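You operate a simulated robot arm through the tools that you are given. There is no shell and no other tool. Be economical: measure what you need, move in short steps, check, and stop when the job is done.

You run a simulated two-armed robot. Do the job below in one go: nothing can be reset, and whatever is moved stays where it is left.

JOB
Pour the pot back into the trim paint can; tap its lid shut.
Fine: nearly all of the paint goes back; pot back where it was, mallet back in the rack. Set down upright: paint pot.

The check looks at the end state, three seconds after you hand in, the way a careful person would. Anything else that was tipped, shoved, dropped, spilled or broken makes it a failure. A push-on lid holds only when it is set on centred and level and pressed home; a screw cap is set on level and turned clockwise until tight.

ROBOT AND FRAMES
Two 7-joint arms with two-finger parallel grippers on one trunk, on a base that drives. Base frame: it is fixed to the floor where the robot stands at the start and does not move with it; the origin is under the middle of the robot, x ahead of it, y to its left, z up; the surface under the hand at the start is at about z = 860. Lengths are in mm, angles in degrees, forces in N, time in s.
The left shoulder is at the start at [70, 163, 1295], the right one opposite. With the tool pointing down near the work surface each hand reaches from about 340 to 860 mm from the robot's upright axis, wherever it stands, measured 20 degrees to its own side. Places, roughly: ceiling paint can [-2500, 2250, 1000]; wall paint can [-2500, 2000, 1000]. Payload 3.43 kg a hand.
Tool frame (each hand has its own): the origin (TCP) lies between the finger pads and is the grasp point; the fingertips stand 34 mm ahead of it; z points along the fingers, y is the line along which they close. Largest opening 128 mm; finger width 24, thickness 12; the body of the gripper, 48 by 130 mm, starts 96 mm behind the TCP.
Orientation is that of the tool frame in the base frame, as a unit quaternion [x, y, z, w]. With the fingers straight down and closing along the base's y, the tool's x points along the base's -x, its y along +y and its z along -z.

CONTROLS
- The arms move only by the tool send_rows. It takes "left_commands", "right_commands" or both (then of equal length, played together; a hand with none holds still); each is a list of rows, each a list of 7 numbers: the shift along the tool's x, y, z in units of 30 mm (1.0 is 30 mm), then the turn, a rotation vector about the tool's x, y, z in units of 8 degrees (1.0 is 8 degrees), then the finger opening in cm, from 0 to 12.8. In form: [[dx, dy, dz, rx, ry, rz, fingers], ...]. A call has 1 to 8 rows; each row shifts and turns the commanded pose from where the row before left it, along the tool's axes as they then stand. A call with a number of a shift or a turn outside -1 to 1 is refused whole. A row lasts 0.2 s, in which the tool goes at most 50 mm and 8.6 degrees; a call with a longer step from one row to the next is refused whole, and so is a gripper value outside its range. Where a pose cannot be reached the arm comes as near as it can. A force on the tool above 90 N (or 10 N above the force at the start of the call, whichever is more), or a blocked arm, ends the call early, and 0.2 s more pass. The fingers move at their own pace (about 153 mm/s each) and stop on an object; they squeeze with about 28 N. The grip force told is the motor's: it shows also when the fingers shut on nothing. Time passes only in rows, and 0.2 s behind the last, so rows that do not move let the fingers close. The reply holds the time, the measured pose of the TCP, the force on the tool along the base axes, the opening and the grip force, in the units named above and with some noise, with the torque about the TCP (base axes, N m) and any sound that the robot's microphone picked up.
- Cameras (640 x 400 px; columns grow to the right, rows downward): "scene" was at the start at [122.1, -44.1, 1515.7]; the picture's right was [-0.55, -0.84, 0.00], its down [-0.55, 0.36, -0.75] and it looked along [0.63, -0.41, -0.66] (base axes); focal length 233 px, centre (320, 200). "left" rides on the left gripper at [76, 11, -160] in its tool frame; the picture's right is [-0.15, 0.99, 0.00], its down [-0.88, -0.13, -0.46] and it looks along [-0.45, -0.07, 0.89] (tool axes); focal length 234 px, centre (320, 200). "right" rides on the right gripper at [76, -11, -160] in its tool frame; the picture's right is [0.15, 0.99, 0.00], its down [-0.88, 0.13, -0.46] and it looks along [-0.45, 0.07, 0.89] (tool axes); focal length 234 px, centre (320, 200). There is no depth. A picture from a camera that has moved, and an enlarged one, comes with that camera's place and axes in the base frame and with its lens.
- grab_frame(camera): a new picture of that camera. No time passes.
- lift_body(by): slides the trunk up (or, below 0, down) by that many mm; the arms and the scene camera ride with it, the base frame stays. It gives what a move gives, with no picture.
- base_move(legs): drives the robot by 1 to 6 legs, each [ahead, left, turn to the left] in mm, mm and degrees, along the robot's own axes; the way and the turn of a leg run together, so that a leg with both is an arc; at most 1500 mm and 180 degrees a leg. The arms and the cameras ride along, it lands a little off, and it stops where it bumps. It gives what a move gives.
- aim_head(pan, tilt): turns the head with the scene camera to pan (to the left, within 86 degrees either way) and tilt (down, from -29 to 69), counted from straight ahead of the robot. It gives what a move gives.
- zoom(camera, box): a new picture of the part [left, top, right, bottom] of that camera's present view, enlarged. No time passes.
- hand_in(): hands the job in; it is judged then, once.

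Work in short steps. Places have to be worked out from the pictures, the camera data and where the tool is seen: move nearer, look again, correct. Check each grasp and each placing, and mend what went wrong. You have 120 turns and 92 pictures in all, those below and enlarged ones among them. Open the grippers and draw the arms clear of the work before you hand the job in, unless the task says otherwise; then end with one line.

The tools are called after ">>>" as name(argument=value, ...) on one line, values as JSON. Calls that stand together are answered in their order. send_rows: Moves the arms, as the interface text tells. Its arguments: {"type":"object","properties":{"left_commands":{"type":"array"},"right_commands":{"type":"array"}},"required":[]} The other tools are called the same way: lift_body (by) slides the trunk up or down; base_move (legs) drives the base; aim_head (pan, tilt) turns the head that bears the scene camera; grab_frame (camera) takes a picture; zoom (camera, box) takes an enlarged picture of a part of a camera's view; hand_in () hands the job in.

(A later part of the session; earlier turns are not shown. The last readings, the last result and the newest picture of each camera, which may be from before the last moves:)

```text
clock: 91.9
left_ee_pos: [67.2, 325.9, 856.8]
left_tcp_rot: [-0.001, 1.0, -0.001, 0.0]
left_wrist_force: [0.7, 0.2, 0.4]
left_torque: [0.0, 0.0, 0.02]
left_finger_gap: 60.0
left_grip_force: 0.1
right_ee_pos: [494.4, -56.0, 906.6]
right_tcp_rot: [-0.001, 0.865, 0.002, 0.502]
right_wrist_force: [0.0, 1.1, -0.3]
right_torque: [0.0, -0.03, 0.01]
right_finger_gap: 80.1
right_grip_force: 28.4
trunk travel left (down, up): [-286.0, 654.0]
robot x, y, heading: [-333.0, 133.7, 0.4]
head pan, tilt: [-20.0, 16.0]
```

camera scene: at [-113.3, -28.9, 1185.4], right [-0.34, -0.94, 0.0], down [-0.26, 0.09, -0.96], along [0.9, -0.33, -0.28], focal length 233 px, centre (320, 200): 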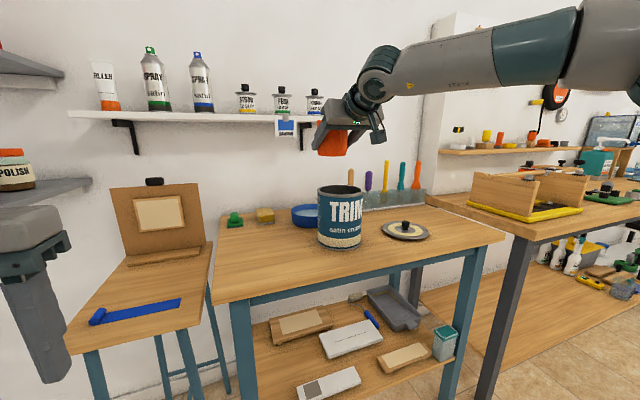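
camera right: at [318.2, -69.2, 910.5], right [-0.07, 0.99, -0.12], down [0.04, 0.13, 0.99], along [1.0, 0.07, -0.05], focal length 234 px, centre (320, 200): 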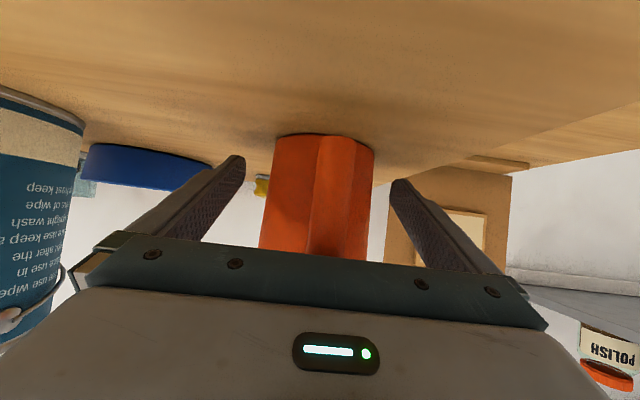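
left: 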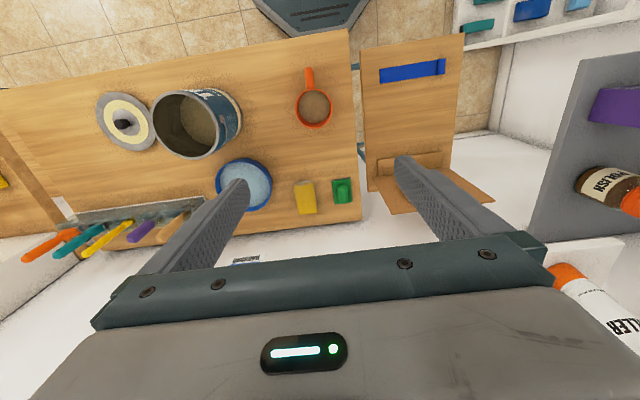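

>>> lift_body(by=-7)

>>> lift_body(by=-3)

>>> aim_head(pan=-8, tilt=18)

>>> zoom(camera="scene", box=[270, 130, 370, 210])

>>> zoom(camera="right", box=[200, 80, 440, 280])

```text
clock: 92.5
left_ee_pos: [67.8, 325.6, 849.8]
left_tcp_rot: [-0.001, 1.0, -0.001, 0.0]
left_wrist_force: [-0.1, -0.2, 0.6]
left_torque: [0.0, -0.02, 0.02]
left_finger_gap: 60.0
left_grip_force: 0.0
right_ee_pos: [495.0, -55.8, 900.5]
right_tcp_rot: [-0.001, 0.864, 0.002, 0.503]
right_wrist_force: [0.5, -0.1, -0.7]
right_torque: [-0.01, -0.01, -0.04]
right_finger_gap: 80.1
right_grip_force: 27.6
trunk travel left (down, up): [-279.0, 661.0]
robot x, y, heading: [-331.6, 128.8, 0.1]
head pan, tilt: [-20.0, 16.0]
```

```text
clock: 93.0
left_ee_pos: [66.4, 326.9, 847.7]
left_tcp_rot: [-0.002, 1.0, -0.002, 0.001]
left_wrist_force: [-0.3, -0.3, 0.5]
left_torque: [-0.01, 0.02, 0.02]
left_finger_gap: 59.9
left_grip_force: 0.1
right_ee_pos: [494.3, -57.3, 898.6]
right_tcp_rot: [-0.002, 0.865, 0.002, 0.502]
right_wrist_force: [2.0, -1.0, 0.6]
right_torque: [0.07, 0.0, 0.01]
right_finger_gap: 79.7
right_grip_force: 28.6
trunk travel left (down, up): [-276.0, 664.0]
robot x, y, heading: [-336.5, 136.1, 0.2]
head pan, tilt: [-20.0, 16.0]
```

```text
clock: 93.7
left_ee_pos: [66.8, 326.6, 848.1]
left_tcp_rot: [-0.001, 1.0, -0.001, 0.0]
left_wrist_force: [-0.2, 0.1, 0.1]
left_torque: [-0.01, 0.0, 0.01]
left_finger_gap: 60.0
left_grip_force: 0.0
right_ee_pos: [491.7, -55.6, 898.1]
right_tcp_rot: [-0.002, 0.865, 0.002, 0.502]
right_wrist_force: [2.9, -0.5, 4.6]
right_torque: [0.08, 0.01, -0.05]
right_finger_gap: 80.2
right_grip_force: 28.1
trunk travel left (down, up): [-276.0, 664.0]
robot x, y, heading: [-333.6, 129.4, -0.0]
head pan, tilt: [-8.0, 18.0]
```

```text
5.00 times, centred on (320, 170) of scene
camera zoom: at [-189.4, 121.5, 1053.3], right [-0.14, -0.99, 0.0], down [-0.31, 0.04, -0.95], along [0.94, -0.13, -0.31], focal length 1167 px, centre (320, 350)
```

zoom: 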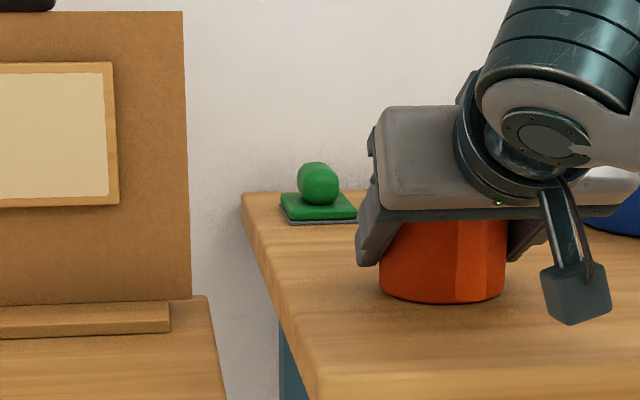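

```text
2.00 times, centred on (320, 180) of right
camera zoom: at [316.7, -69.1, 911.1], right [-0.08, 0.99, -0.13], down [0.04, 0.13, 0.99], along [1.0, 0.07, -0.05], focal length 468 px, centre (320, 240)
```

zoom: 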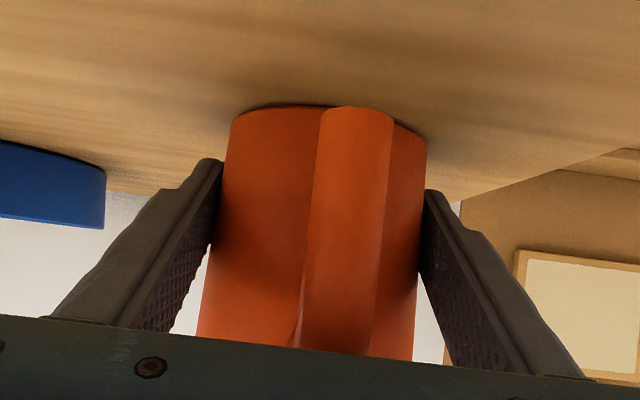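

Pot stands on the table (contact force up). Open and back the base straight out.

>>> send_rows(right_commands=[[0, 0, 0, 0, 0, 0, 8.5], [0, 0, 0, 0, 0, 0, 10], [0, 0, 0, 0, 0, 0, 12.8], [0, 0, 0, 0, 0, 0, 12.8]])

>>> base_move(legs=[[-150, 0, 0]])

>>> lift_body(by=400)

>>> aim_head(pan=-20, tilt=30)

>>> grab_frame(camera="scene")

```text
clock: 94.7
left_ee_pos: [66.5, 325.9, 845.5]
left_tcp_rot: [-0.001, 1.0, -0.001, 0.0]
left_wrist_force: [-0.1, -0.7, 0.1]
left_torque: [-0.01, 0.0, 0.01]
left_finger_gap: 59.9
left_grip_force: 0.1
right_ee_pos: [493.8, -54.8, 896.5]
right_tcp_rot: [-0.002, 0.865, 0.002, 0.502]
right_wrist_force: [0.0, -1.0, 0.5]
right_torque: [0.04, 0.01, 0.0]
right_finger_gap: 128.0
right_grip_force: 0.1
trunk travel left (down, up): [-276.0, 664.0]
robot x, y, heading: [-332.9, 133.0, 0.1]
head pan, tilt: [-8.0, 18.0]
```

```text
clock: 96.1
left_ee_pos: [-82.6, 326.2, 848.4]
left_tcp_rot: [0.0, 1.0, -0.002, 0.001]
left_wrist_force: [0.7, 0.4, 0.7]
left_torque: [0.02, -0.03, 0.03]
left_finger_gap: 60.0
left_grip_force: 0.1
right_ee_pos: [343.5, -56.6, 898.4]
right_tcp_rot: [-0.001, 0.865, 0.001, 0.502]
right_wrist_force: [0.0, 0.5, 0.5]
right_torque: [0.03, 0.0, 0.01]
right_finger_gap: 127.8
right_grip_force: 0.1
trunk travel left (down, up): [-276.0, 664.0]
robot x, y, heading: [-484.9, 134.7, 0.0]
head pan, tilt: [-8.0, 18.0]
```

```text
clock: 99.9
left_ee_pos: [-81.9, 325.8, 1246.0]
left_tcp_rot: [-0.001, 1.0, -0.001, 0.0]
left_wrist_force: [0.3, 0.1, 0.1]
left_torque: [0.0, 0.02, -0.03]
left_finger_gap: 60.2
left_grip_force: 0.1
right_ee_pos: [345.7, -57.8, 1299.3]
right_tcp_rot: [-0.001, 0.865, 0.002, 0.503]
right_wrist_force: [-0.5, 0.0, -0.8]
right_torque: [-0.02, -0.03, 0.01]
right_finger_gap: 128.1
right_grip_force: 0.0
trunk travel left (down, up): [-676.0, 264.0]
robot x, y, heading: [-483.0, 131.7, -0.1]
head pan, tilt: [-8.0, 18.0]
```

```text
clock: 100.7
left_ee_pos: [-81.9, 325.0, 1246.2]
left_tcp_rot: [0.0, 1.0, -0.001, 0.0]
left_wrist_force: [-0.2, -0.4, -0.5]
left_torque: [-0.01, 0.02, 0.02]
left_finger_gap: 59.9
left_grip_force: 0.0
right_ee_pos: [345.4, -56.4, 1297.3]
right_tcp_rot: [-0.001, 0.865, 0.002, 0.502]
right_wrist_force: [-0.4, 0.7, 0.3]
right_torque: [-0.01, -0.02, -0.01]
right_finger_gap: 128.6
right_grip_force: 0.1
trunk travel left (down, up): [-676.0, 264.0]
robot x, y, heading: [-484.2, 131.4, -0.1]
head pan, tilt: [-20.0, 30.0]
```

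```text
47 pictures are left
camera scene: at [-345.2, 103.6, 1433.9], right [-0.34, -0.94, 0.0], down [-0.47, 0.17, -0.87], along [0.81, -0.3, -0.5], focal length 233 px, centre (320, 200)
```

scene: 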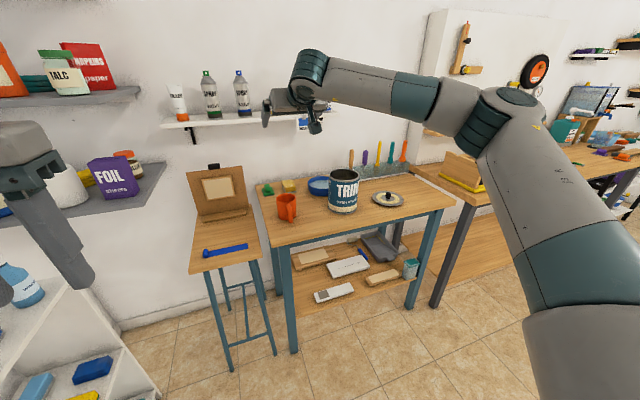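

Pot is upright in place. Now bring the right hand back to tool-down while retracting, and restore trunk height; then drive toward the lid.

>>> send_rows(right_commands=[[0.5, 0, -0.87, 0, 0.94, 0, 12.8], [0.61, 0, -0.79, 0, 0.94, 0, 12.8], [0.71, 0, -0.71, 0, 0.94, 0, 12.8], [0.79, 0, -0.61, 0, 0.94, 0, 12.8], [0.87, 0, -0.5, 0, 0.94, 0, 12.8], [0.92, 0, -0.38, 0, 0.94, 0, 12.8], [0.97, 0, -0.26, 0, 0.94, 0, 12.8], [0.99, 0, -0.13, 0, 0.92, 0, 12.8]])

>>> lift_body(by=99)

>>> base_move(legs=[[0, -331, 0], [464, 0, 0]])

>>> grab_frame(camera="right")

```text
clock: 102.5
left_ee_pos: [-80.3, 326.9, 1244.5]
left_tcp_rot: [-0.001, 1.0, 0.0, -0.001]
left_wrist_force: [0.4, -0.4, 0.1]
left_torque: [-0.01, 0.04, 0.02]
left_finger_gap: 60.2
left_grip_force: 0.0
right_ee_pos: [101.6, -78.7, 1303.3]
right_tcp_rot: [-0.002, 1.0, 0.002, 0.001]
right_wrist_force: [0.1, 0.4, 0.8]
right_torque: [-0.02, -0.02, -0.02]
right_finger_gap: 128.2
right_grip_force: 0.2
right hand out of reach, approached as far as the arm can: row 4, 6
trunk travel left (down, up): [-676.0, 264.0]
robot x, y, heading: [-482.1, 133.5, -0.2]
head pan, tilt: [-20.0, 30.0]
```

```text
clock: 103.8
left_ee_pos: [-80.8, 325.0, 1345.2]
left_tcp_rot: [0.0, 1.0, -0.001, 0.0]
left_wrist_force: [0.6, 0.0, 0.3]
left_torque: [0.0, 0.0, -0.02]
left_finger_gap: 60.0
left_grip_force: 0.0
right_ee_pos: [102.1, -78.7, 1403.3]
right_tcp_rot: [-0.001, 1.0, 0.001, 0.003]
right_wrist_force: [-0.3, 0.1, 0.6]
right_torque: [0.01, 0.02, -0.03]
right_finger_gap: 128.0
right_grip_force: 0.1
trunk travel left (down, up): [-775.0, 165.0]
robot x, y, heading: [-482.1, 129.4, 0.1]
head pan, tilt: [-20.0, 30.0]
```

```text
clock: 108.3
left_ee_pos: [373.8, -9.2, 1347.1]
left_tcp_rot: [-0.002, 1.0, -0.001, 0.0]
left_wrist_force: [-0.9, 0.3, -0.5]
left_torque: [-0.01, 0.0, 0.0]
left_finger_gap: 60.2
left_grip_force: 0.0
right_ee_pos: [557.3, -412.9, 1402.9]
right_tcp_rot: [-0.002, 1.0, 0.001, 0.002]
right_wrist_force: [-0.6, 0.5, 0.3]
right_torque: [0.02, -0.01, -0.02]
right_finger_gap: 127.9
right_grip_force: 0.1
trunk travel left (down, up): [-775.0, 165.0]
robot x, y, heading: [-24.0, -203.2, -0.0]
head pan, tilt: [-20.0, 30.0]
```

```text
46 pictures are left
camera right: at [479.5, -425.9, 1562.7], right [-0.15, 0.99, 0.0], down [0.88, 0.13, 0.46], along [0.46, 0.07, -0.89], focal length 234 px, centre (320, 200)
```

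right: 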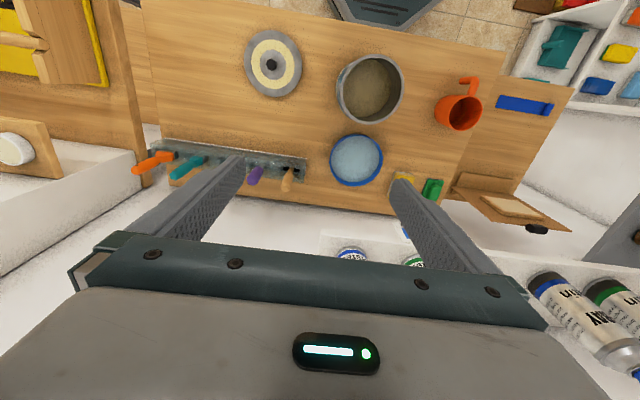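

>>> zoom(camera="right", box=[230, 20, 430, 145])

>>> zoom(camera="right", box=[220, 140, 320, 205])

```text
3.20 times, centred on (330, 82) of right
camera zoom: at [479.5, -425.9, 1562.7], right [-0.15, 0.99, 0.0], down [0.88, 0.13, 0.46], along [0.46, 0.07, -0.89], focal length 749 px, centre (288, 576)
```

zoom: 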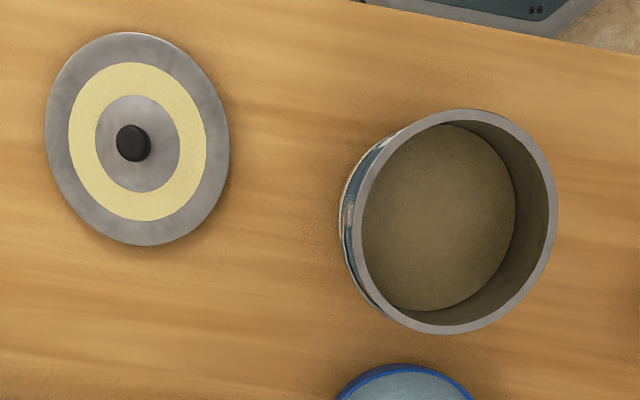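

```text
6.15 times, centred on (270, 172) of right
camera zoom: at [479.5, -425.9, 1562.7], right [-0.15, 0.99, 0.0], down [0.88, 0.13, 0.46], along [0.46, 0.07, -0.89], focal length 1441 px, centre (628, 369)
```

zoom: 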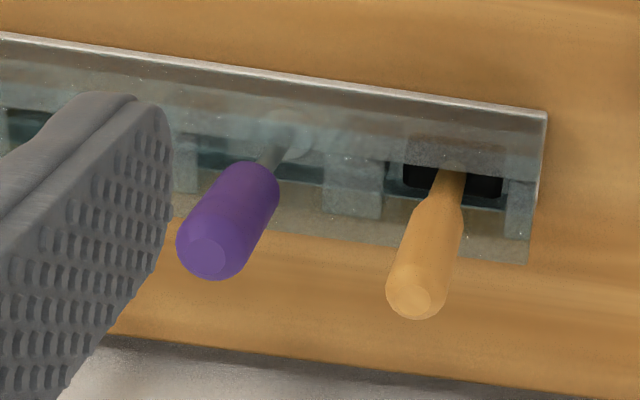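

No spills, paint is in the can. Lid centre ≈(464,-549), can centre ≈(484,-315). Move above the lid.

>>> send_rows(right_commands=[[0.39, -0.567, 0.9, 0, 0, 0, 7], [0.39, -0.567, 0.9, 0, 0, 0, 7], [0.39, -0.567, 0.9, 0, 0, 0, 7], [0.39, -0.567, 0.9, 0, 0, 0, 7], [0.39, -0.567, 0.9, 0, 0, 0, 7], [0.39, -0.567, 0.9, 0, 0, 0, 7], [0.39, -0.567, 0.9, 0, 0, 0, 7], [0.39, -0.567, 0.9, 0, 0, 0, 7]])

>>> send_rows(right_commands=[[0, 0, 0.9, 0, 0, 0, 7], [0, 0, 0.9, 0, 0, 0, 7], [0, 0, 0.9, 0, 0, 0, 7], [0, 0, 0.9, 0, 0, 0, 7], [0, 0, 0.9, 0, 0, 0, 7]])

>>> grab_frame(camera="right")

```text
clock: 110.1
left_ee_pos: [375.4, -8.9, 1346.0]
left_tcp_rot: [-0.002, 1.0, 0.0, 0.0]
left_wrist_force: [0.3, 0.7, 0.4]
left_torque: [0.05, 0.01, -0.03]
left_finger_gap: 60.0
left_grip_force: 0.2
right_ee_pos: [466.0, -550.9, 1186.6]
right_tcp_rot: [-0.002, 1.0, 0.001, 0.003]
right_wrist_force: [-0.1, -0.1, -1.0]
right_torque: [0.03, 0.0, 0.01]
right_finger_gap: 70.0
right_grip_force: 0.0
trunk travel left (down, up): [-775.0, 165.0]
robot x, y, heading: [-29.0, -202.7, -0.2]
head pan, tilt: [-20.0, 30.0]
```

```text
clock: 111.3
left_ee_pos: [376.1, -9.4, 1345.3]
left_tcp_rot: [-0.001, 1.0, -0.001, 0.0]
left_wrist_force: [0.2, -0.1, 0.0]
left_torque: [0.01, 0.01, 0.0]
left_finger_gap: 60.2
left_grip_force: 0.0
right_ee_pos: [467.1, -549.3, 1051.4]
right_tcp_rot: [-0.003, 1.0, 0.002, 0.003]
right_wrist_force: [0.8, 0.3, 0.3]
right_torque: [-0.03, -0.01, -0.01]
right_finger_gap: 69.8
right_grip_force: 0.0
trunk travel left (down, up): [-775.0, 165.0]
robot x, y, heading: [-23.6, -203.1, -0.1]
head pan, tilt: [-20.0, 30.0]
```

```text
43 pictures are left
camera right: at [389.4, -562.3, 1210.1], right [-0.15, 0.99, 0.0], down [0.88, 0.13, 0.46], along [0.45, 0.07, -0.89], focal length 234 px, centre (320, 200)
```

right: 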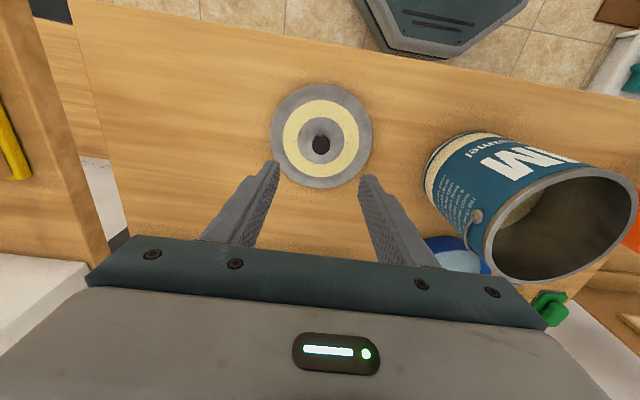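

>>> zoom(camera="right", box=[260, 75, 390, 200])

>>> aim_head(pan=-35, tilt=50)

>>> grab_frame(camera="scene")

```text
3.20 times, centred on (325, 138) of right
camera zoom: at [389.4, -562.3, 1210.1], right [-0.15, 0.99, 0.0], down [0.88, 0.13, 0.46], along [0.45, 0.07, -0.89], focal length 749 px, centre (304, 400)
```

zoom: 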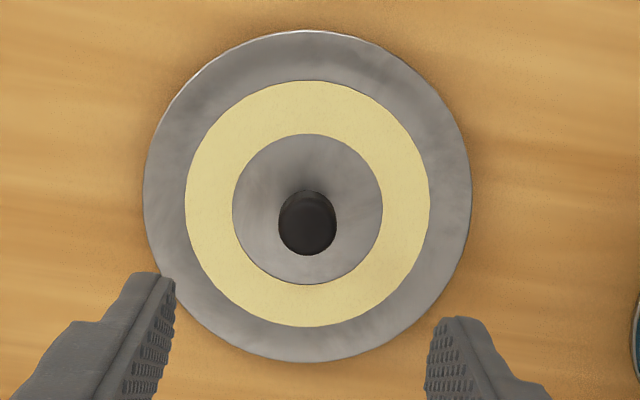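

```text
clock: 112.2
left_ee_pos: [374.5, -9.1, 1346.4]
left_tcp_rot: [-0.001, 1.0, -0.001, 0.0]
left_wrist_force: [0.3, 0.4, 0.2]
left_torque: [0.0, -0.01, 0.01]
left_finger_gap: 60.3
left_grip_force: 0.1
right_ee_pos: [465.4, -549.6, 1052.2]
right_tcp_rot: [-0.003, 1.0, 0.001, 0.004]
right_wrist_force: [-0.1, 0.3, -0.3]
right_torque: [0.01, 0.06, -0.02]
right_finger_gap: 69.9
right_grip_force: 0.0
trunk travel left (down, up): [-775.0, 165.0]
robot x, y, heading: [-22.2, -201.5, -0.2]
head pan, tilt: [-35.0, 50.0]
```

```text
41 pictures are left
camera scene: at [89.6, -244.8, 1503.5], right [-0.57, -0.82, 0.0], down [-0.63, 0.44, -0.64], along [0.53, -0.37, -0.77], focal length 233 px, centre (320, 200)
```

scene: 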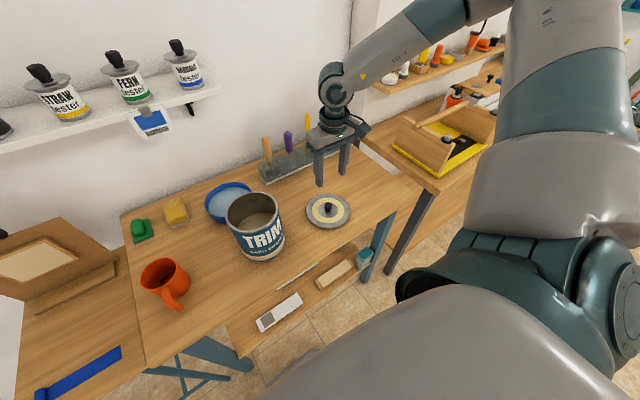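

Knob (Ø25) aligned. Descend so fingertips straddle it (TCP z≈914), then check.

>>> send_rows(right_commands=[[-0.08, 0.03, 0.92, 0, 0, 0, 6], [0, 0, 0.92, 0, 0, 0, 6], [0, 0, 0.92, 0, 0, 0, 6], [0, 0, 0.92, 0, 0, 0, 6], [0, 0, 0.92, 0, 0, 0, 6]])

>>> grab_frame(camera="right")

>>> zoom(camera="scene", box=[280, 130, 380, 240])

```text
clock: 113.3
left_ee_pos: [375.1, -10.3, 1344.5]
left_tcp_rot: [-0.001, 1.0, -0.001, 0.0]
left_wrist_force: [0.3, -0.4, -1.1]
left_torque: [0.02, 0.05, -0.03]
left_finger_gap: 59.9
left_grip_force: 0.0
right_ee_pos: [470.7, -547.1, 911.9]
right_tcp_rot: [-0.003, 1.0, 0.001, 0.003]
right_wrist_force: [-0.5, -0.5, 0.0]
right_torque: [0.0, 0.05, -0.02]
right_finger_gap: 59.8
right_grip_force: 0.0
trunk travel left (down, up): [-775.0, 165.0]
robot x, y, heading: [-21.6, -197.5, -0.3]
head pan, tilt: [-35.0, 50.0]
```

```text
40 pictures are left
camera right: at [393.4, -561.1, 1071.7], right [-0.15, 0.99, 0.0], down [0.88, 0.13, 0.46], along [0.46, 0.07, -0.89], focal length 234 px, centre (320, 200)
```

right: 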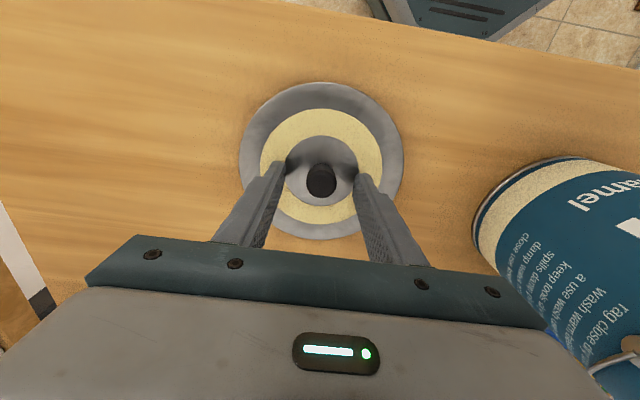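

```text
3.64 times, centred on (330, 185) of scene
camera zoom: at [90.7, -245.1, 1503.3], right [-0.57, -0.82, 0.0], down [-0.63, 0.44, -0.64], along [0.53, -0.37, -0.77], focal length 849 px, centre (284, 254)
```

zoom: 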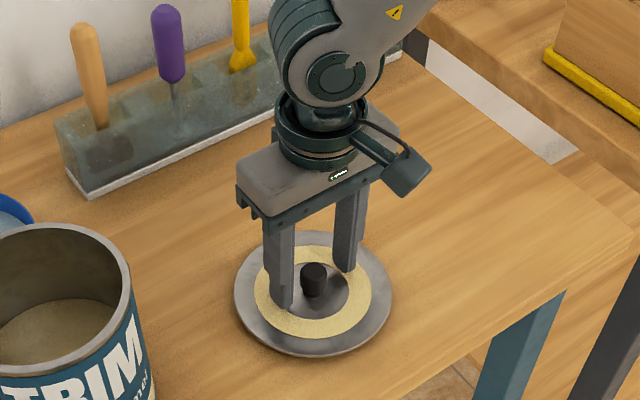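

Knob centred between fingers. Lower 3 mm and close.

>>> send_rows(right_commands=[[0.03, -0.04, 0.1, 0, 0, 0, 4.5], [0, 0, 0, 0, 0, 0, 3], [0, 0, 0, 0, 0, 0, 1.5], [0, 0, 0, 0, 0, 0, 1.5], [0, 0, 0, 0, 0, 0, 1.5]])

>>> send_rows(right_commands=[[0, 0, -0.3, 0, 0, 0, 1.5], [0, 0, -0.3, 0, 0, 0, 1.5], [0, 0, -0.3, 0, 0, 0, 1.5], [0, 0, -0.3, 0, 0, 0, 1.5], [0, 0, 0, 0, 0, 0, 1.5]])

>>> zoom(camera="scene", box=[280, 130, 380, 240])

```text
clock: 114.5
left_ee_pos: [374.9, -9.8, 1345.4]
left_tcp_rot: [-0.001, 1.0, -0.001, 0.0]
left_wrist_force: [-0.7, 0.4, 0.7]
left_torque: [-0.01, 0.03, 0.0]
left_finger_gap: 59.9
left_grip_force: 0.1
right_ee_pos: [468.9, -550.1, 910.1]
right_tcp_rot: [-0.002, 1.0, 0.001, 0.002]
right_wrist_force: [-0.2, 1.0, 0.3]
right_torque: [-0.02, -0.02, -0.02]
right_finger_gap: 23.3
right_grip_force: 28.4
trunk travel left (down, up): [-775.0, 165.0]
robot x, y, heading: [-18.2, -203.7, -0.2]
head pan, tilt: [-35.0, 50.0]
```

```text
clock: 115.8
left_ee_pos: [375.3, -8.9, 1345.9]
left_tcp_rot: [-0.002, 1.0, -0.001, 0.0]
left_wrist_force: [0.5, 1.0, 0.4]
left_torque: [-0.02, -0.01, -0.03]
left_finger_gap: 59.9
left_grip_force: 0.1
right_ee_pos: [469.9, -547.9, 946.4]
right_tcp_rot: [-0.003, 1.0, 0.0, 0.003]
right_wrist_force: [0.0, -0.3, -0.4]
right_torque: [0.0, 0.03, 0.01]
right_finger_gap: 23.8
right_grip_force: 28.0
trunk travel left (down, up): [-775.0, 165.0]
robot x, y, heading: [-24.0, -198.4, 0.0]
head pan, tilt: [-35.0, 50.0]
```

```text
3.64 times, centred on (330, 185) of scene
camera zoom: at [90.1, -245.0, 1503.3], right [-0.57, -0.82, 0.0], down [-0.63, 0.44, -0.64], along [0.53, -0.37, -0.77], focal length 849 px, centre (284, 254)
```

zoom: 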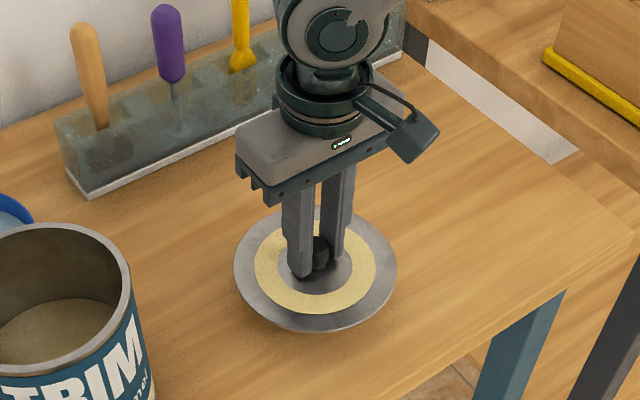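

Lid held level. Before placing, measure the can rim more precisely with scene and left cameras.

>>> zoom(camera="scene", box=[200, 160, 380, 280])

>>> grab_frame(camera="left")

```text
3.33 times, centred on (290, 220) of scene
camera zoom: at [90.1, -245.0, 1503.3], right [-0.57, -0.82, 0.0], down [-0.63, 0.44, -0.64], along [0.53, -0.37, -0.77], focal length 778 px, centre (420, 133)
```

zoom: 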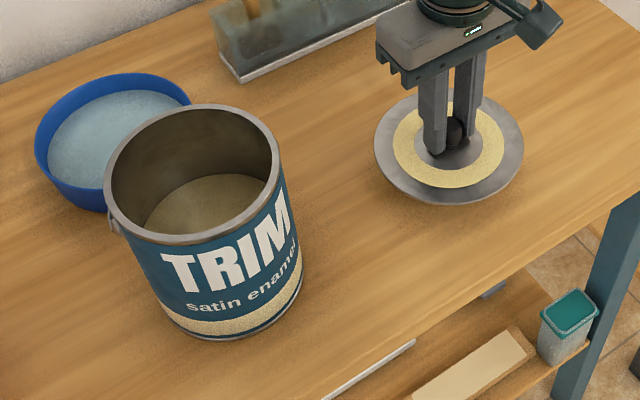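

```text
36 pictures are left
camera left: at [299.7, 3.0, 1504.9], right [0.15, 0.99, 0.0], down [0.88, -0.13, 0.46], along [0.45, -0.07, -0.89], focal length 234 px, centre (320, 200)
```

left: 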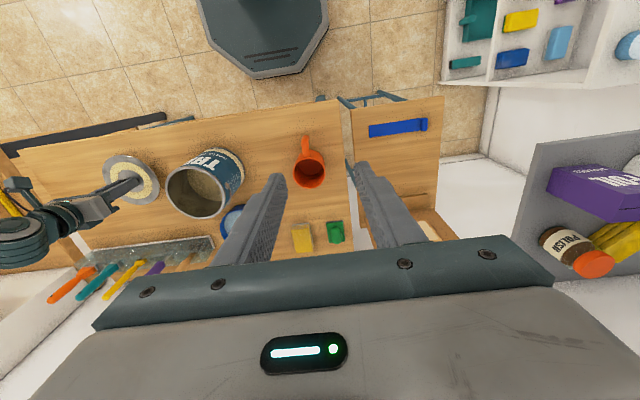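

>>> zoom(camera="left", box=[90, 130, 260, 236])

```text
3.76 times, centred on (175, 183) of left
camera zoom: at [299.7, 3.0, 1504.9], right [0.15, 0.99, 0.0], down [0.88, -0.13, 0.46], along [0.45, -0.07, -0.89], focal length 882 px, centre (866, 264)
```

zoom: 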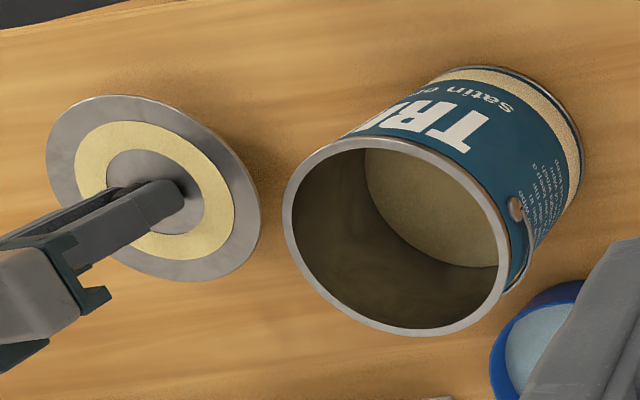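

Averaging three views, can centre ≈(486.5,-311.5), rim z≈1025. Raise the lid and carry it over the can.

>>> send_rows(right_commands=[[0, 0, -0.97, 0, 0, 0, 1.5], [0, 0, -0.97, 0, 0, 0, 1.5], [0, 0, -0.97, 0, 0, 0, 1.5], [0, 0, -0.97, 0, 0, 0, 1.5], [0, 0, -0.97, 0, 0, 0, 1.5], [0, 0, -0.97, 0, 0, 0, 1.5]])

>>> send_rows(right_commands=[[-0.07, 0.98, 0, 0, 0, 0, 1.5], [-0.07, 0.98, 0, 0, 0, 0, 1.5], [-0.07, 0.98, 0, 0, 0, 0, 1.5], [-0.07, 0.98, 0, 0, 0, 0, 1.5], [-0.07, 0.98, 0, 0, 0, 0, 1.5], [-0.07, 0.98, 0, 0, 0, 0, 1.5], [-0.07, 0.98, 0, 0, 0, 0, 1.5], [-0.07, 0.98, 0, 0, 0, 0, 1.5]])

>>> zoom(camera="scene", box=[180, 130, 360, 270])

>>> zoom(camera="left", box=[120, 130, 290, 236])

```text
clock: 117.2
left_ee_pos: [374.5, -9.5, 1347.9]
left_tcp_rot: [0.0, 1.0, -0.001, 0.001]
left_wrist_force: [0.6, 0.6, 0.4]
left_torque: [-0.03, -0.01, -0.01]
left_finger_gap: 59.9
left_grip_force: 0.1
right_ee_pos: [467.1, -550.0, 1121.2]
right_tcp_rot: [-0.001, 1.0, 0.002, 0.002]
right_wrist_force: [0.5, 0.0, -0.7]
right_torque: [-0.02, -0.02, 0.01]
right_finger_gap: 23.5
right_grip_force: 28.1
trunk travel left (down, up): [-775.0, 165.0]
robot x, y, heading: [-24.3, -202.9, -0.1]
head pan, tilt: [-35.0, 50.0]
```

```text
clock: 119.0
left_ee_pos: [375.9, -10.0, 1346.3]
left_tcp_rot: [0.0, 1.0, 0.0, 0.0]
left_wrist_force: [-0.1, -0.1, 0.4]
left_torque: [0.02, -0.01, -0.02]
left_finger_gap: 60.1
left_grip_force: 0.0
right_ee_pos: [478.1, -330.7, 1125.3]
right_tcp_rot: [-0.002, 1.0, 0.002, 0.002]
right_wrist_force: [0.8, -0.5, -0.1]
right_torque: [-0.02, -0.03, 0.03]
right_finger_gap: 23.9
right_grip_force: 27.9
right hand out of reach, approached as far as the arm can: row 8
trunk travel left (down, up): [-775.0, 165.0]
robot x, y, heading: [-25.9, -205.0, -0.1]
head pan, tilt: [-35.0, 50.0]
```

```text
2.86 times, centred on (270, 200) of scene
camera zoom: at [89.8, -245.2, 1503.4], right [-0.57, -0.82, 0.0], down [-0.63, 0.44, -0.64], along [0.53, -0.37, -0.77], focal length 667 px, centre (463, 200)
```

zoom: 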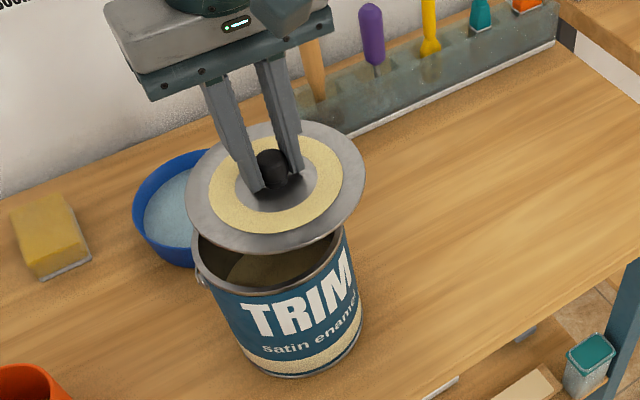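

```text
3.76 times, centred on (205, 183) of left
camera zoom: at [299.5, 2.7, 1505.0], right [0.15, 0.99, 0.0], down [0.88, -0.13, 0.46], along [0.45, -0.07, -0.89], focal length 882 px, centre (753, 264)
```

zoom: 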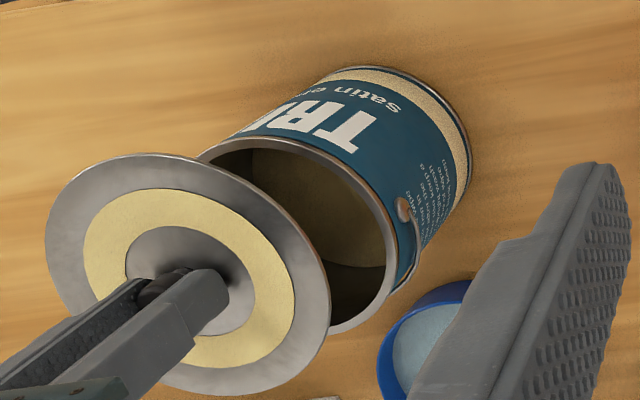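

Again a reach limit toward +y; drive base 60 left and correct back with the arm.

>>> base_move(legs=[[0, 80, 0]])

>>> send_rows(right_commands=[[0, 0, 0, 0, 0, 0, 1.5]])

```text
clock: 120.0
left_ee_pos: [375.9, 64.9, 1347.7]
left_tcp_rot: [-0.001, 1.0, 0.001, 0.0]
left_wrist_force: [0.0, -0.2, 0.0]
left_torque: [0.02, 0.01, -0.02]
left_finger_gap: 60.0
left_grip_force: 0.1
right_ee_pos: [478.6, -258.8, 1124.4]
right_tcp_rot: [-0.002, 1.0, 0.004, 0.003]
right_wrist_force: [-0.4, 0.0, -0.5]
right_torque: [0.01, -0.02, 0.0]
right_finger_gap: 23.6
right_grip_force: 28.1
trunk travel left (down, up): [-775.0, 165.0]
robot x, y, heading: [-27.3, -121.2, -0.2]
head pan, tilt: [-35.0, 50.0]
```

```text
clock: 120.4
left_ee_pos: [374.7, 65.3, 1346.6]
left_tcp_rot: [0.0, 1.0, 0.001, 0.001]
left_wrist_force: [0.8, -0.9, -0.1]
left_torque: [0.03, -0.04, -0.02]
left_finger_gap: 60.2
left_grip_force: 0.0
right_ee_pos: [478.6, -256.6, 1125.4]
right_tcp_rot: [0.0, 1.0, 0.002, 0.002]
right_wrist_force: [-0.3, 0.1, -0.9]
right_torque: [0.0, -0.01, 0.01]
right_finger_gap: 23.3
right_grip_force: 28.0
trunk travel left (down, up): [-775.0, 165.0]
robot x, y, heading: [-25.8, -127.6, -0.0]
head pan, tilt: [-35.0, 50.0]
```

>>> send_rows(right_commands=[[-0.09, -0.6, 0, 0, 0, 0, 1.5], [-0.09, -0.6, 0.3, 0, 0, 0, 1.5], [-0.085, -0.6, 0.4, 0, 0, 0, 1.5], [0, 0, 0, 0, 0, 0, 1.5]])

>>> aim_head(pan=-20, tilt=40)

>>> zoom(camera="scene", box=[230, 130, 410, 270])

>>> zoom(camera="left", box=[90, 120, 260, 226])

```text
clock: 121.4
left_ee_pos: [376.5, 71.0, 1346.4]
left_tcp_rot: [0.0, 1.0, 0.0, 0.0]
left_wrist_force: [1.0, 0.5, 0.0]
left_torque: [0.0, 0.01, 0.0]
left_finger_gap: 60.2
left_grip_force: 0.1
right_ee_pos: [487.2, -308.1, 1105.0]
right_tcp_rot: [-0.002, 1.0, 0.002, 0.003]
right_wrist_force: [-0.9, -0.3, -0.2]
right_torque: [0.0, 0.03, 0.01]
right_finger_gap: 23.4
right_grip_force: 28.0
trunk travel left (down, up): [-775.0, 165.0]
robot x, y, heading: [-28.2, -125.1, -0.2]
head pan, tilt: [-35.0, 50.0]
```

```text
clock: 122.2
left_ee_pos: [374.9, 68.5, 1346.3]
left_tcp_rot: [0.0, 1.0, 0.0, 0.0]
left_wrist_force: [0.9, 0.0, -0.3]
left_torque: [-0.01, 0.01, 0.0]
left_finger_gap: 59.8
left_grip_force: 0.1
right_ee_pos: [486.8, -308.5, 1104.2]
right_tcp_rot: [-0.002, 1.0, 0.001, 0.003]
right_wrist_force: [0.5, 0.3, -0.8]
right_torque: [0.02, 0.0, 0.01]
right_finger_gap: 23.5
right_grip_force: 28.0
trunk travel left (down, up): [-775.0, 165.0]
robot x, y, heading: [-24.0, -125.9, -0.2]
head pan, tilt: [-20.0, 40.0]
```

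```text
2.86 times, centred on (320, 200) of scene
camera zoom: at [106.8, -152.0, 1517.5], right [-0.34, -0.94, 0.0], down [-0.6, 0.22, -0.77], along [0.72, -0.26, -0.64], focal length 667 px, centre (320, 200)
```

zoom: 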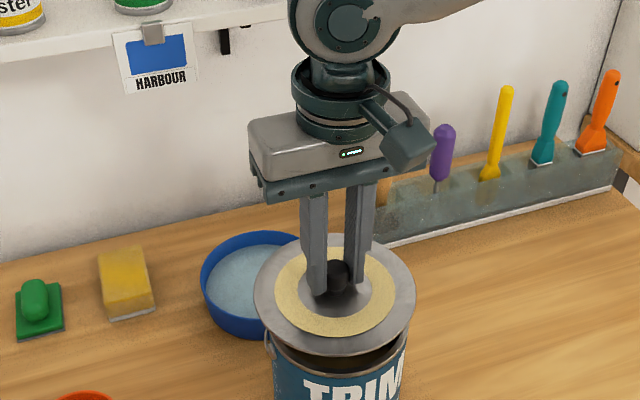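

```text
3.76 times, centred on (175, 173) of left
camera zoom: at [299.8, 80.5, 1504.9], right [0.15, 0.99, 0.0], down [0.88, -0.13, 0.46], along [0.45, -0.07, -0.89], focal length 882 px, centre (866, 302)
```

zoom: 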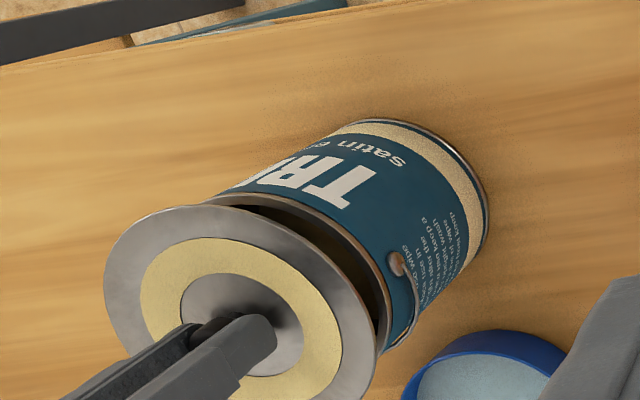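

Adjust -3 mm in y and lower to ~10 mm above the rim to check alignment.

>>> send_rows(right_commands=[[0, -0.1, 0.3, 0, 0, 0, 1.5], [0, 0, 0.3, 0, 0, 0, 1.5], [0, 0, 0, 0, 0, 0, 1.5]])

>>> zoom(camera="scene", box=[290, 190, 370, 250])

>>> zoom(camera="left", box=[100, 140, 220, 230])

```text
clock: 123.0
left_ee_pos: [375.6, 68.9, 1347.1]
left_tcp_rot: [0.0, 1.0, 0.0, 0.0]
left_wrist_force: [-0.8, 0.6, 0.6]
left_torque: [0.03, 0.01, -0.02]
left_finger_gap: 60.0
left_grip_force: 0.1
right_ee_pos: [486.7, -312.1, 1085.6]
right_tcp_rot: [-0.001, 1.0, 0.002, 0.002]
right_wrist_force: [-0.7, 0.6, -0.1]
right_torque: [-0.03, -0.03, -0.02]
right_finger_gap: 23.3
right_grip_force: 27.7
trunk travel left (down, up): [-775.0, 165.0]
robot x, y, heading: [-25.2, -125.2, -0.1]
head pan, tilt: [-20.0, 40.0]
```

```text
6.67 times, centred on (330, 220) of scene
camera zoom: at [106.7, -151.9, 1517.5], right [-0.34, -0.94, 0.0], down [-0.6, 0.22, -0.77], along [0.72, -0.26, -0.64], focal length 1556 px, centre (253, 67)
```

zoom: 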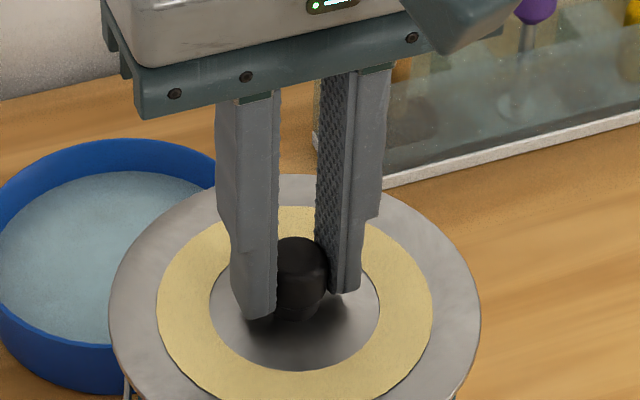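

```text
4.44 times, centred on (160, 185) of left
camera zoom: at [299.7, 80.6, 1504.9], right [0.15, 0.99, 0.0], down [0.88, -0.13, 0.46], along [0.45, -0.07, -0.89], focal length 1041 px, centre (1031, 267)
```

zoom: 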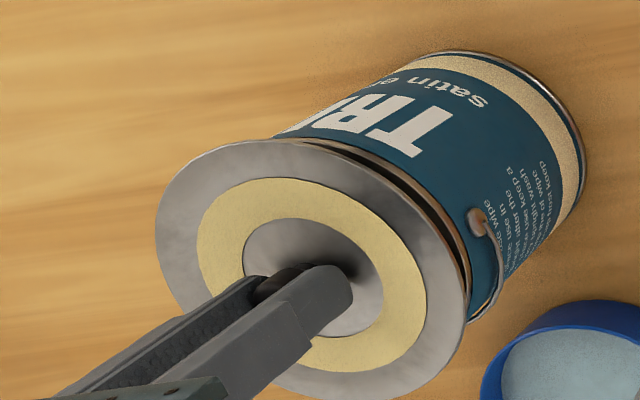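

Lower gently until contact.

>>> send_rows(right_commands=[[0, 0, 0.1, 0, 0, 0, 1.5], [0, 0, 0.1, 0, 0, 0, 1.5], [0, 0, 0.1, 0, 0, 0, 1.5], [0, 0, 0, 0, 0, 0, 1.5]])

>>> zoom(camera="left", box=[100, 140, 220, 230])

>>> zoom(camera="scene", box=[280, 200, 380, 275])

```text
clock: 124.0
left_ee_pos: [375.5, 68.5, 1346.0]
left_tcp_rot: [0.0, 1.0, -0.001, 0.0]
left_wrist_force: [-0.7, -0.4, -0.6]
left_torque: [-0.02, 0.02, 0.01]
left_finger_gap: 60.0
left_grip_force: 0.0
right_ee_pos: [487.0, -311.8, 1077.0]
right_tcp_rot: [-0.001, 1.0, 0.002, 0.002]
right_wrist_force: [0.6, 0.0, -1.2]
right_torque: [0.01, 0.05, -0.01]
right_finger_gap: 23.3
right_grip_force: 28.2
trunk travel left (down, up): [-775.0, 165.0]
robot x, y, heading: [-27.4, -124.5, 0.1]
head pan, tilt: [-20.0, 40.0]
```

```text
4.44 times, centred on (160, 185) of left
camera zoom: at [299.8, 80.7, 1504.9], right [0.15, 0.99, 0.0], down [0.88, -0.13, 0.46], along [0.45, -0.07, -0.89], focal length 1041 px, centre (1031, 267)
```

zoom: 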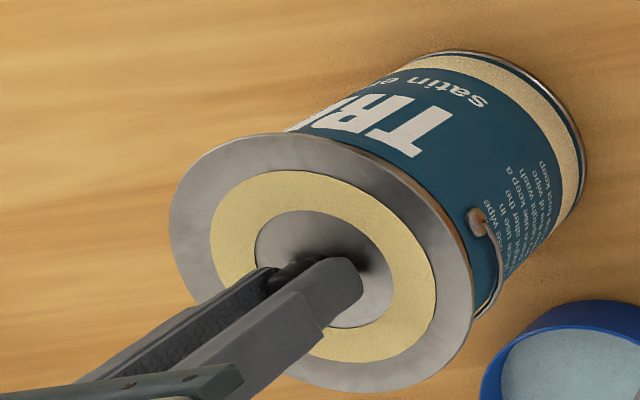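

```text
5.33 times, centred on (330, 238) of scene
camera zoom: at [106.8, -151.8, 1517.5], right [-0.34, -0.94, 0.0], down [-0.6, 0.22, -0.77], along [0.72, -0.26, -0.64], focal length 1245 px, centre (267, 0)
```

zoom: 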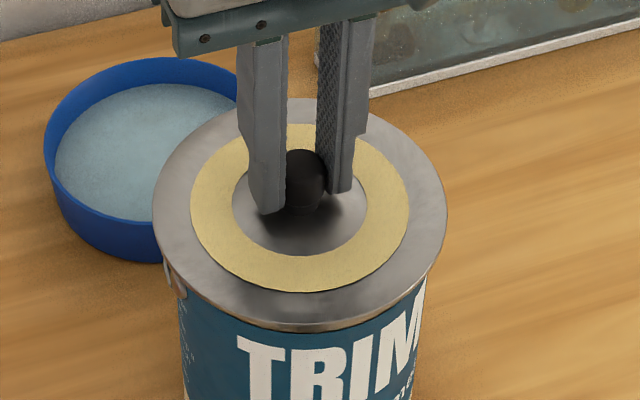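

>>> send_rows(right_commands=[[0, 0, 0.08, 0, 0, 0, 1.5], [0, 0, 0.08, 0, 0, 0, 1.5], [0, 0, 0.08, 0, 0, 0, 1.5], [0, 0, 0, 0, 0, 0, 1.5]])

```text
clock: 125.0
left_ee_pos: [373.6, 68.8, 1345.1]
left_tcp_rot: [0.0, 1.0, -0.001, 0.001]
left_wrist_force: [-0.3, -0.1, -0.2]
left_torque: [0.0, 0.0, -0.01]
left_finger_gap: 59.8
left_grip_force: 0.1
right_ee_pos: [487.3, -311.0, 1071.3]
right_tcp_rot: [-0.002, 1.0, 0.002, 0.004]
right_wrist_force: [3.0, -1.5, 17.3]
right_torque: [-0.38, 0.34, -0.09]
right_finger_gap: 23.2
right_grip_force: 28.2
trunk travel left (down, up): [-775.0, 165.0]
robot x, y, heading: [-25.3, -126.7, -0.2]
head pan, tilt: [-20.0, 40.0]
```

Contact at TCP z≈1071 (17 N). The torque suggests contact biased to the -x/-y side; look.

>>> zoom(camera="left", box=[100, 140, 220, 230])

>>> zoom(camera="scene", box=[290, 205, 370, 265])

```text
4.44 times, centred on (160, 185) of left
camera zoom: at [298.5, 81.1, 1505.4], right [0.15, 0.99, 0.0], down [0.88, -0.13, 0.46], along [0.45, -0.07, -0.89], focal length 1041 px, centre (1031, 267)
```

zoom: 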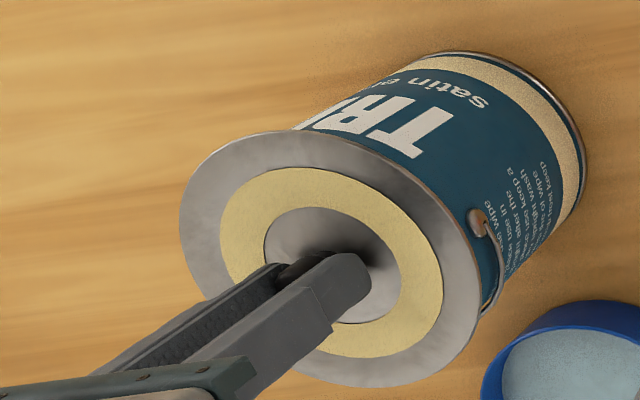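

```text
6.67 times, centred on (330, 235) of scene
camera zoom: at [105.6, -151.3, 1517.9], right [-0.34, -0.94, 0.0], down [-0.6, 0.22, -0.77], along [0.72, -0.26, -0.64], focal length 1556 px, centre (253, -33)
```

zoom: 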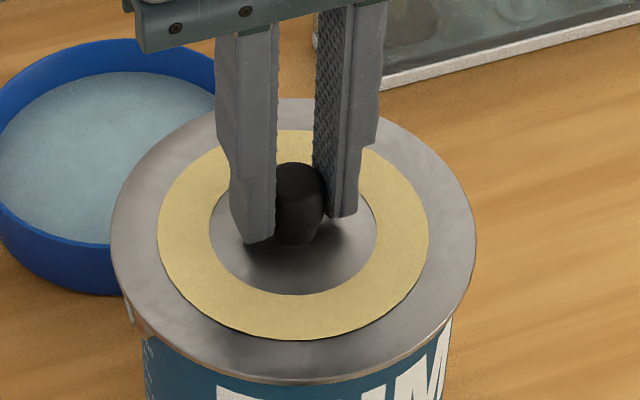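

Visually centred within a couple of mm. Try a small shift (+2 x, +1.5 y) with light contact to balance the torque.

>>> send_rows(right_commands=[[0, 0, -0.1, 0, 0, 0, 1.5], [-0.07, 0.05, 0, 0, 0, 0, 1.5], [0, 0, 0.1, 0, 0, 0, 1.5], [0, 0, 0, 0, 0, 0, 1.5]])

```text
clock: 126.0
left_ee_pos: [373.4, 67.4, 1346.9]
left_tcp_rot: [-0.001, 1.0, -0.001, 0.001]
left_wrist_force: [-0.3, 0.1, 0.8]
left_torque: [-0.02, 0.0, 0.0]
left_finger_gap: 59.9
left_grip_force: 0.2
right_ee_pos: [486.7, -310.9, 1072.5]
right_tcp_rot: [-0.001, 1.0, 0.002, 0.004]
right_wrist_force: [-0.4, -5.5, 21.4]
right_torque: [-0.51, 0.3, -0.06]
right_finger_gap: 23.4
right_grip_force: 28.3
trunk travel left (down, up): [-775.0, 165.0]
robot x, y, heading: [-26.8, -125.3, -0.3]
head pan, tilt: [-20.0, 40.0]
```

Plug is laterally engaged in the rim. Relax y back and press down moderately while watching.

>>> send_rows(right_commands=[[0, -0.05, 0, 0, 0, 0, 1.5], [0, 0, 0.08, 0, 0, 0, 1.5], [0, 0, 0.08, 0, 0, 0, 1.5], [0, 0, 0, 0, 0, 0, 1.5]])

```text
clock: 127.0
left_ee_pos: [374.7, 70.7, 1345.9]
left_tcp_rot: [-0.001, 1.0, -0.002, 0.001]
left_wrist_force: [-0.1, -0.1, 0.9]
left_torque: [0.03, 0.02, -0.01]
left_finger_gap: 59.9
left_grip_force: 0.0
right_ee_pos: [487.7, -309.4, 1067.2]
right_tcp_rot: [-0.002, 1.0, 0.001, 0.003]
right_wrist_force: [1.7, 0.0, 22.2]
right_torque: [-0.43, -0.08, -0.07]
right_finger_gap: 23.5
right_grip_force: 28.1
trunk travel left (down, up): [-775.0, 165.0]
robot x, y, heading: [-25.9, -122.1, 0.0]
head pan, tilt: [-20.0, 40.0]
```

Now release, rise above the knob and inspect the lid from above.

>>> send_rows(right_commands=[[0, 0, 0, 0, 0, 0, 3], [0, 0, 0, 0, 0, 0, 5], [0, 0, -0.5, 0, 0, 0, 6], [0, 0, -1, 0, 0, 0, 6], [0, 0, -1, 0, 0, 0, 6], [0, 0, -0.5, 0, 0, 0, 6]])

>>> grab_frame(camera="right")

>>> zoom(camera="scene", box=[280, 200, 380, 275])

```text
clock: 128.4
left_ee_pos: [374.7, 67.3, 1346.0]
left_tcp_rot: [0.001, 1.0, -0.001, 0.0]
left_wrist_force: [0.0, 0.2, 0.7]
left_torque: [0.0, -0.02, -0.01]
left_finger_gap: 60.0
left_grip_force: 0.2
right_ee_pos: [488.0, -312.6, 1154.6]
right_tcp_rot: [-0.002, 1.0, 0.002, 0.002]
right_wrist_force: [0.5, -0.2, 0.5]
right_torque: [0.01, -0.01, 0.01]
right_finger_gap: 60.2
right_grip_force: 0.0
trunk travel left (down, up): [-775.0, 165.0]
robot x, y, heading: [-27.3, -122.8, -0.0]
head pan, tilt: [-20.0, 40.0]
```

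```text
24 pictures are left
camera right: at [411.0, -324.7, 1314.0], right [-0.15, 0.99, 0.0], down [0.88, 0.13, 0.46], along [0.45, 0.07, -0.89], focal length 234 px, centre (320, 200)
```

right: 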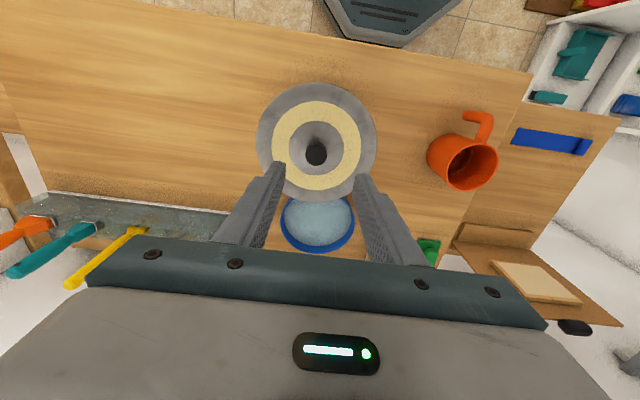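

```text
5.33 times, centred on (330, 238) of scene
camera zoom: at [106.8, -152.2, 1517.5], right [-0.34, -0.94, 0.0], down [-0.6, 0.22, -0.77], along [0.72, -0.26, -0.64], focal length 1245 px, centre (267, 0)
```

zoom: 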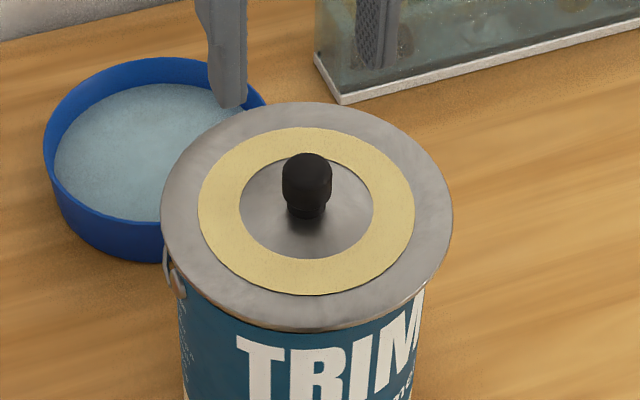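

Lid is centred and level on the can. Knob lies about (-3,-4) from the TCP; close the fingers and press down on the knob top.

>>> send_rows(right_commands=[[0.1, -0.13, 0, 0, 0, 0, 3], [0, 0, 0.6, 0, 0, 0, 0], [0, 0, 0.6, 0, 0, 0, 0], [0, 0, 0.5, 0, 0, 0, 0], [0, 0, 0.1, 0, 0, 0, 0], [0, 0, 0.1, 0, 0, 0, 0], [0, 0, 0.1, 0, 0, 0, 0], [0, 0, 0.1, 0, 0, 0, 0]])

>>> zoom(camera="scene", box=[280, 200, 380, 275])

```text
clock: 130.2
left_ee_pos: [374.6, 68.4, 1345.6]
left_tcp_rot: [0.0, 1.0, 0.0, -0.001]
left_wrist_force: [-0.5, 0.9, -0.8]
left_torque: [0.01, 0.03, 0.01]
left_finger_gap: 60.1
left_grip_force: 0.1
right_ee_pos: [486.1, -314.9, 1093.4]
right_tcp_rot: [-0.001, 1.0, 0.002, 0.003]
right_wrist_force: [2.4, -1.6, 5.2]
right_torque: [-0.08, 0.02, -0.01]
right_finger_gap: 0.0
right_grip_force: 27.8
trunk travel left (down, up): [-775.0, 165.0]
robot x, y, heading: [-23.1, -126.0, -0.1]
head pan, tilt: [-20.0, 40.0]
```

```text
5.33 times, centred on (330, 238) of scene
camera zoom: at [106.2, -152.0, 1517.7], right [-0.34, -0.94, 0.0], down [-0.6, 0.22, -0.77], along [0.72, -0.26, -0.64], focal length 1245 px, centre (267, 0)
```

zoom: 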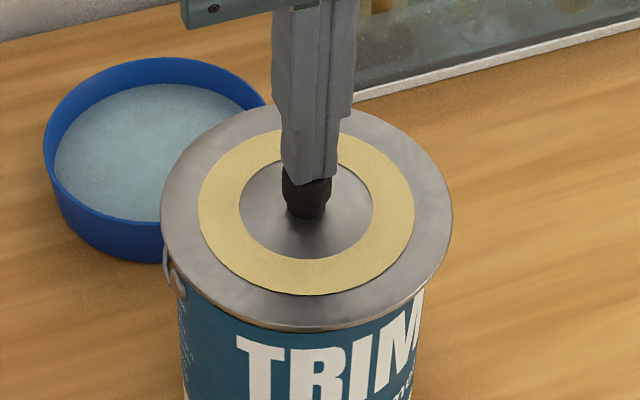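

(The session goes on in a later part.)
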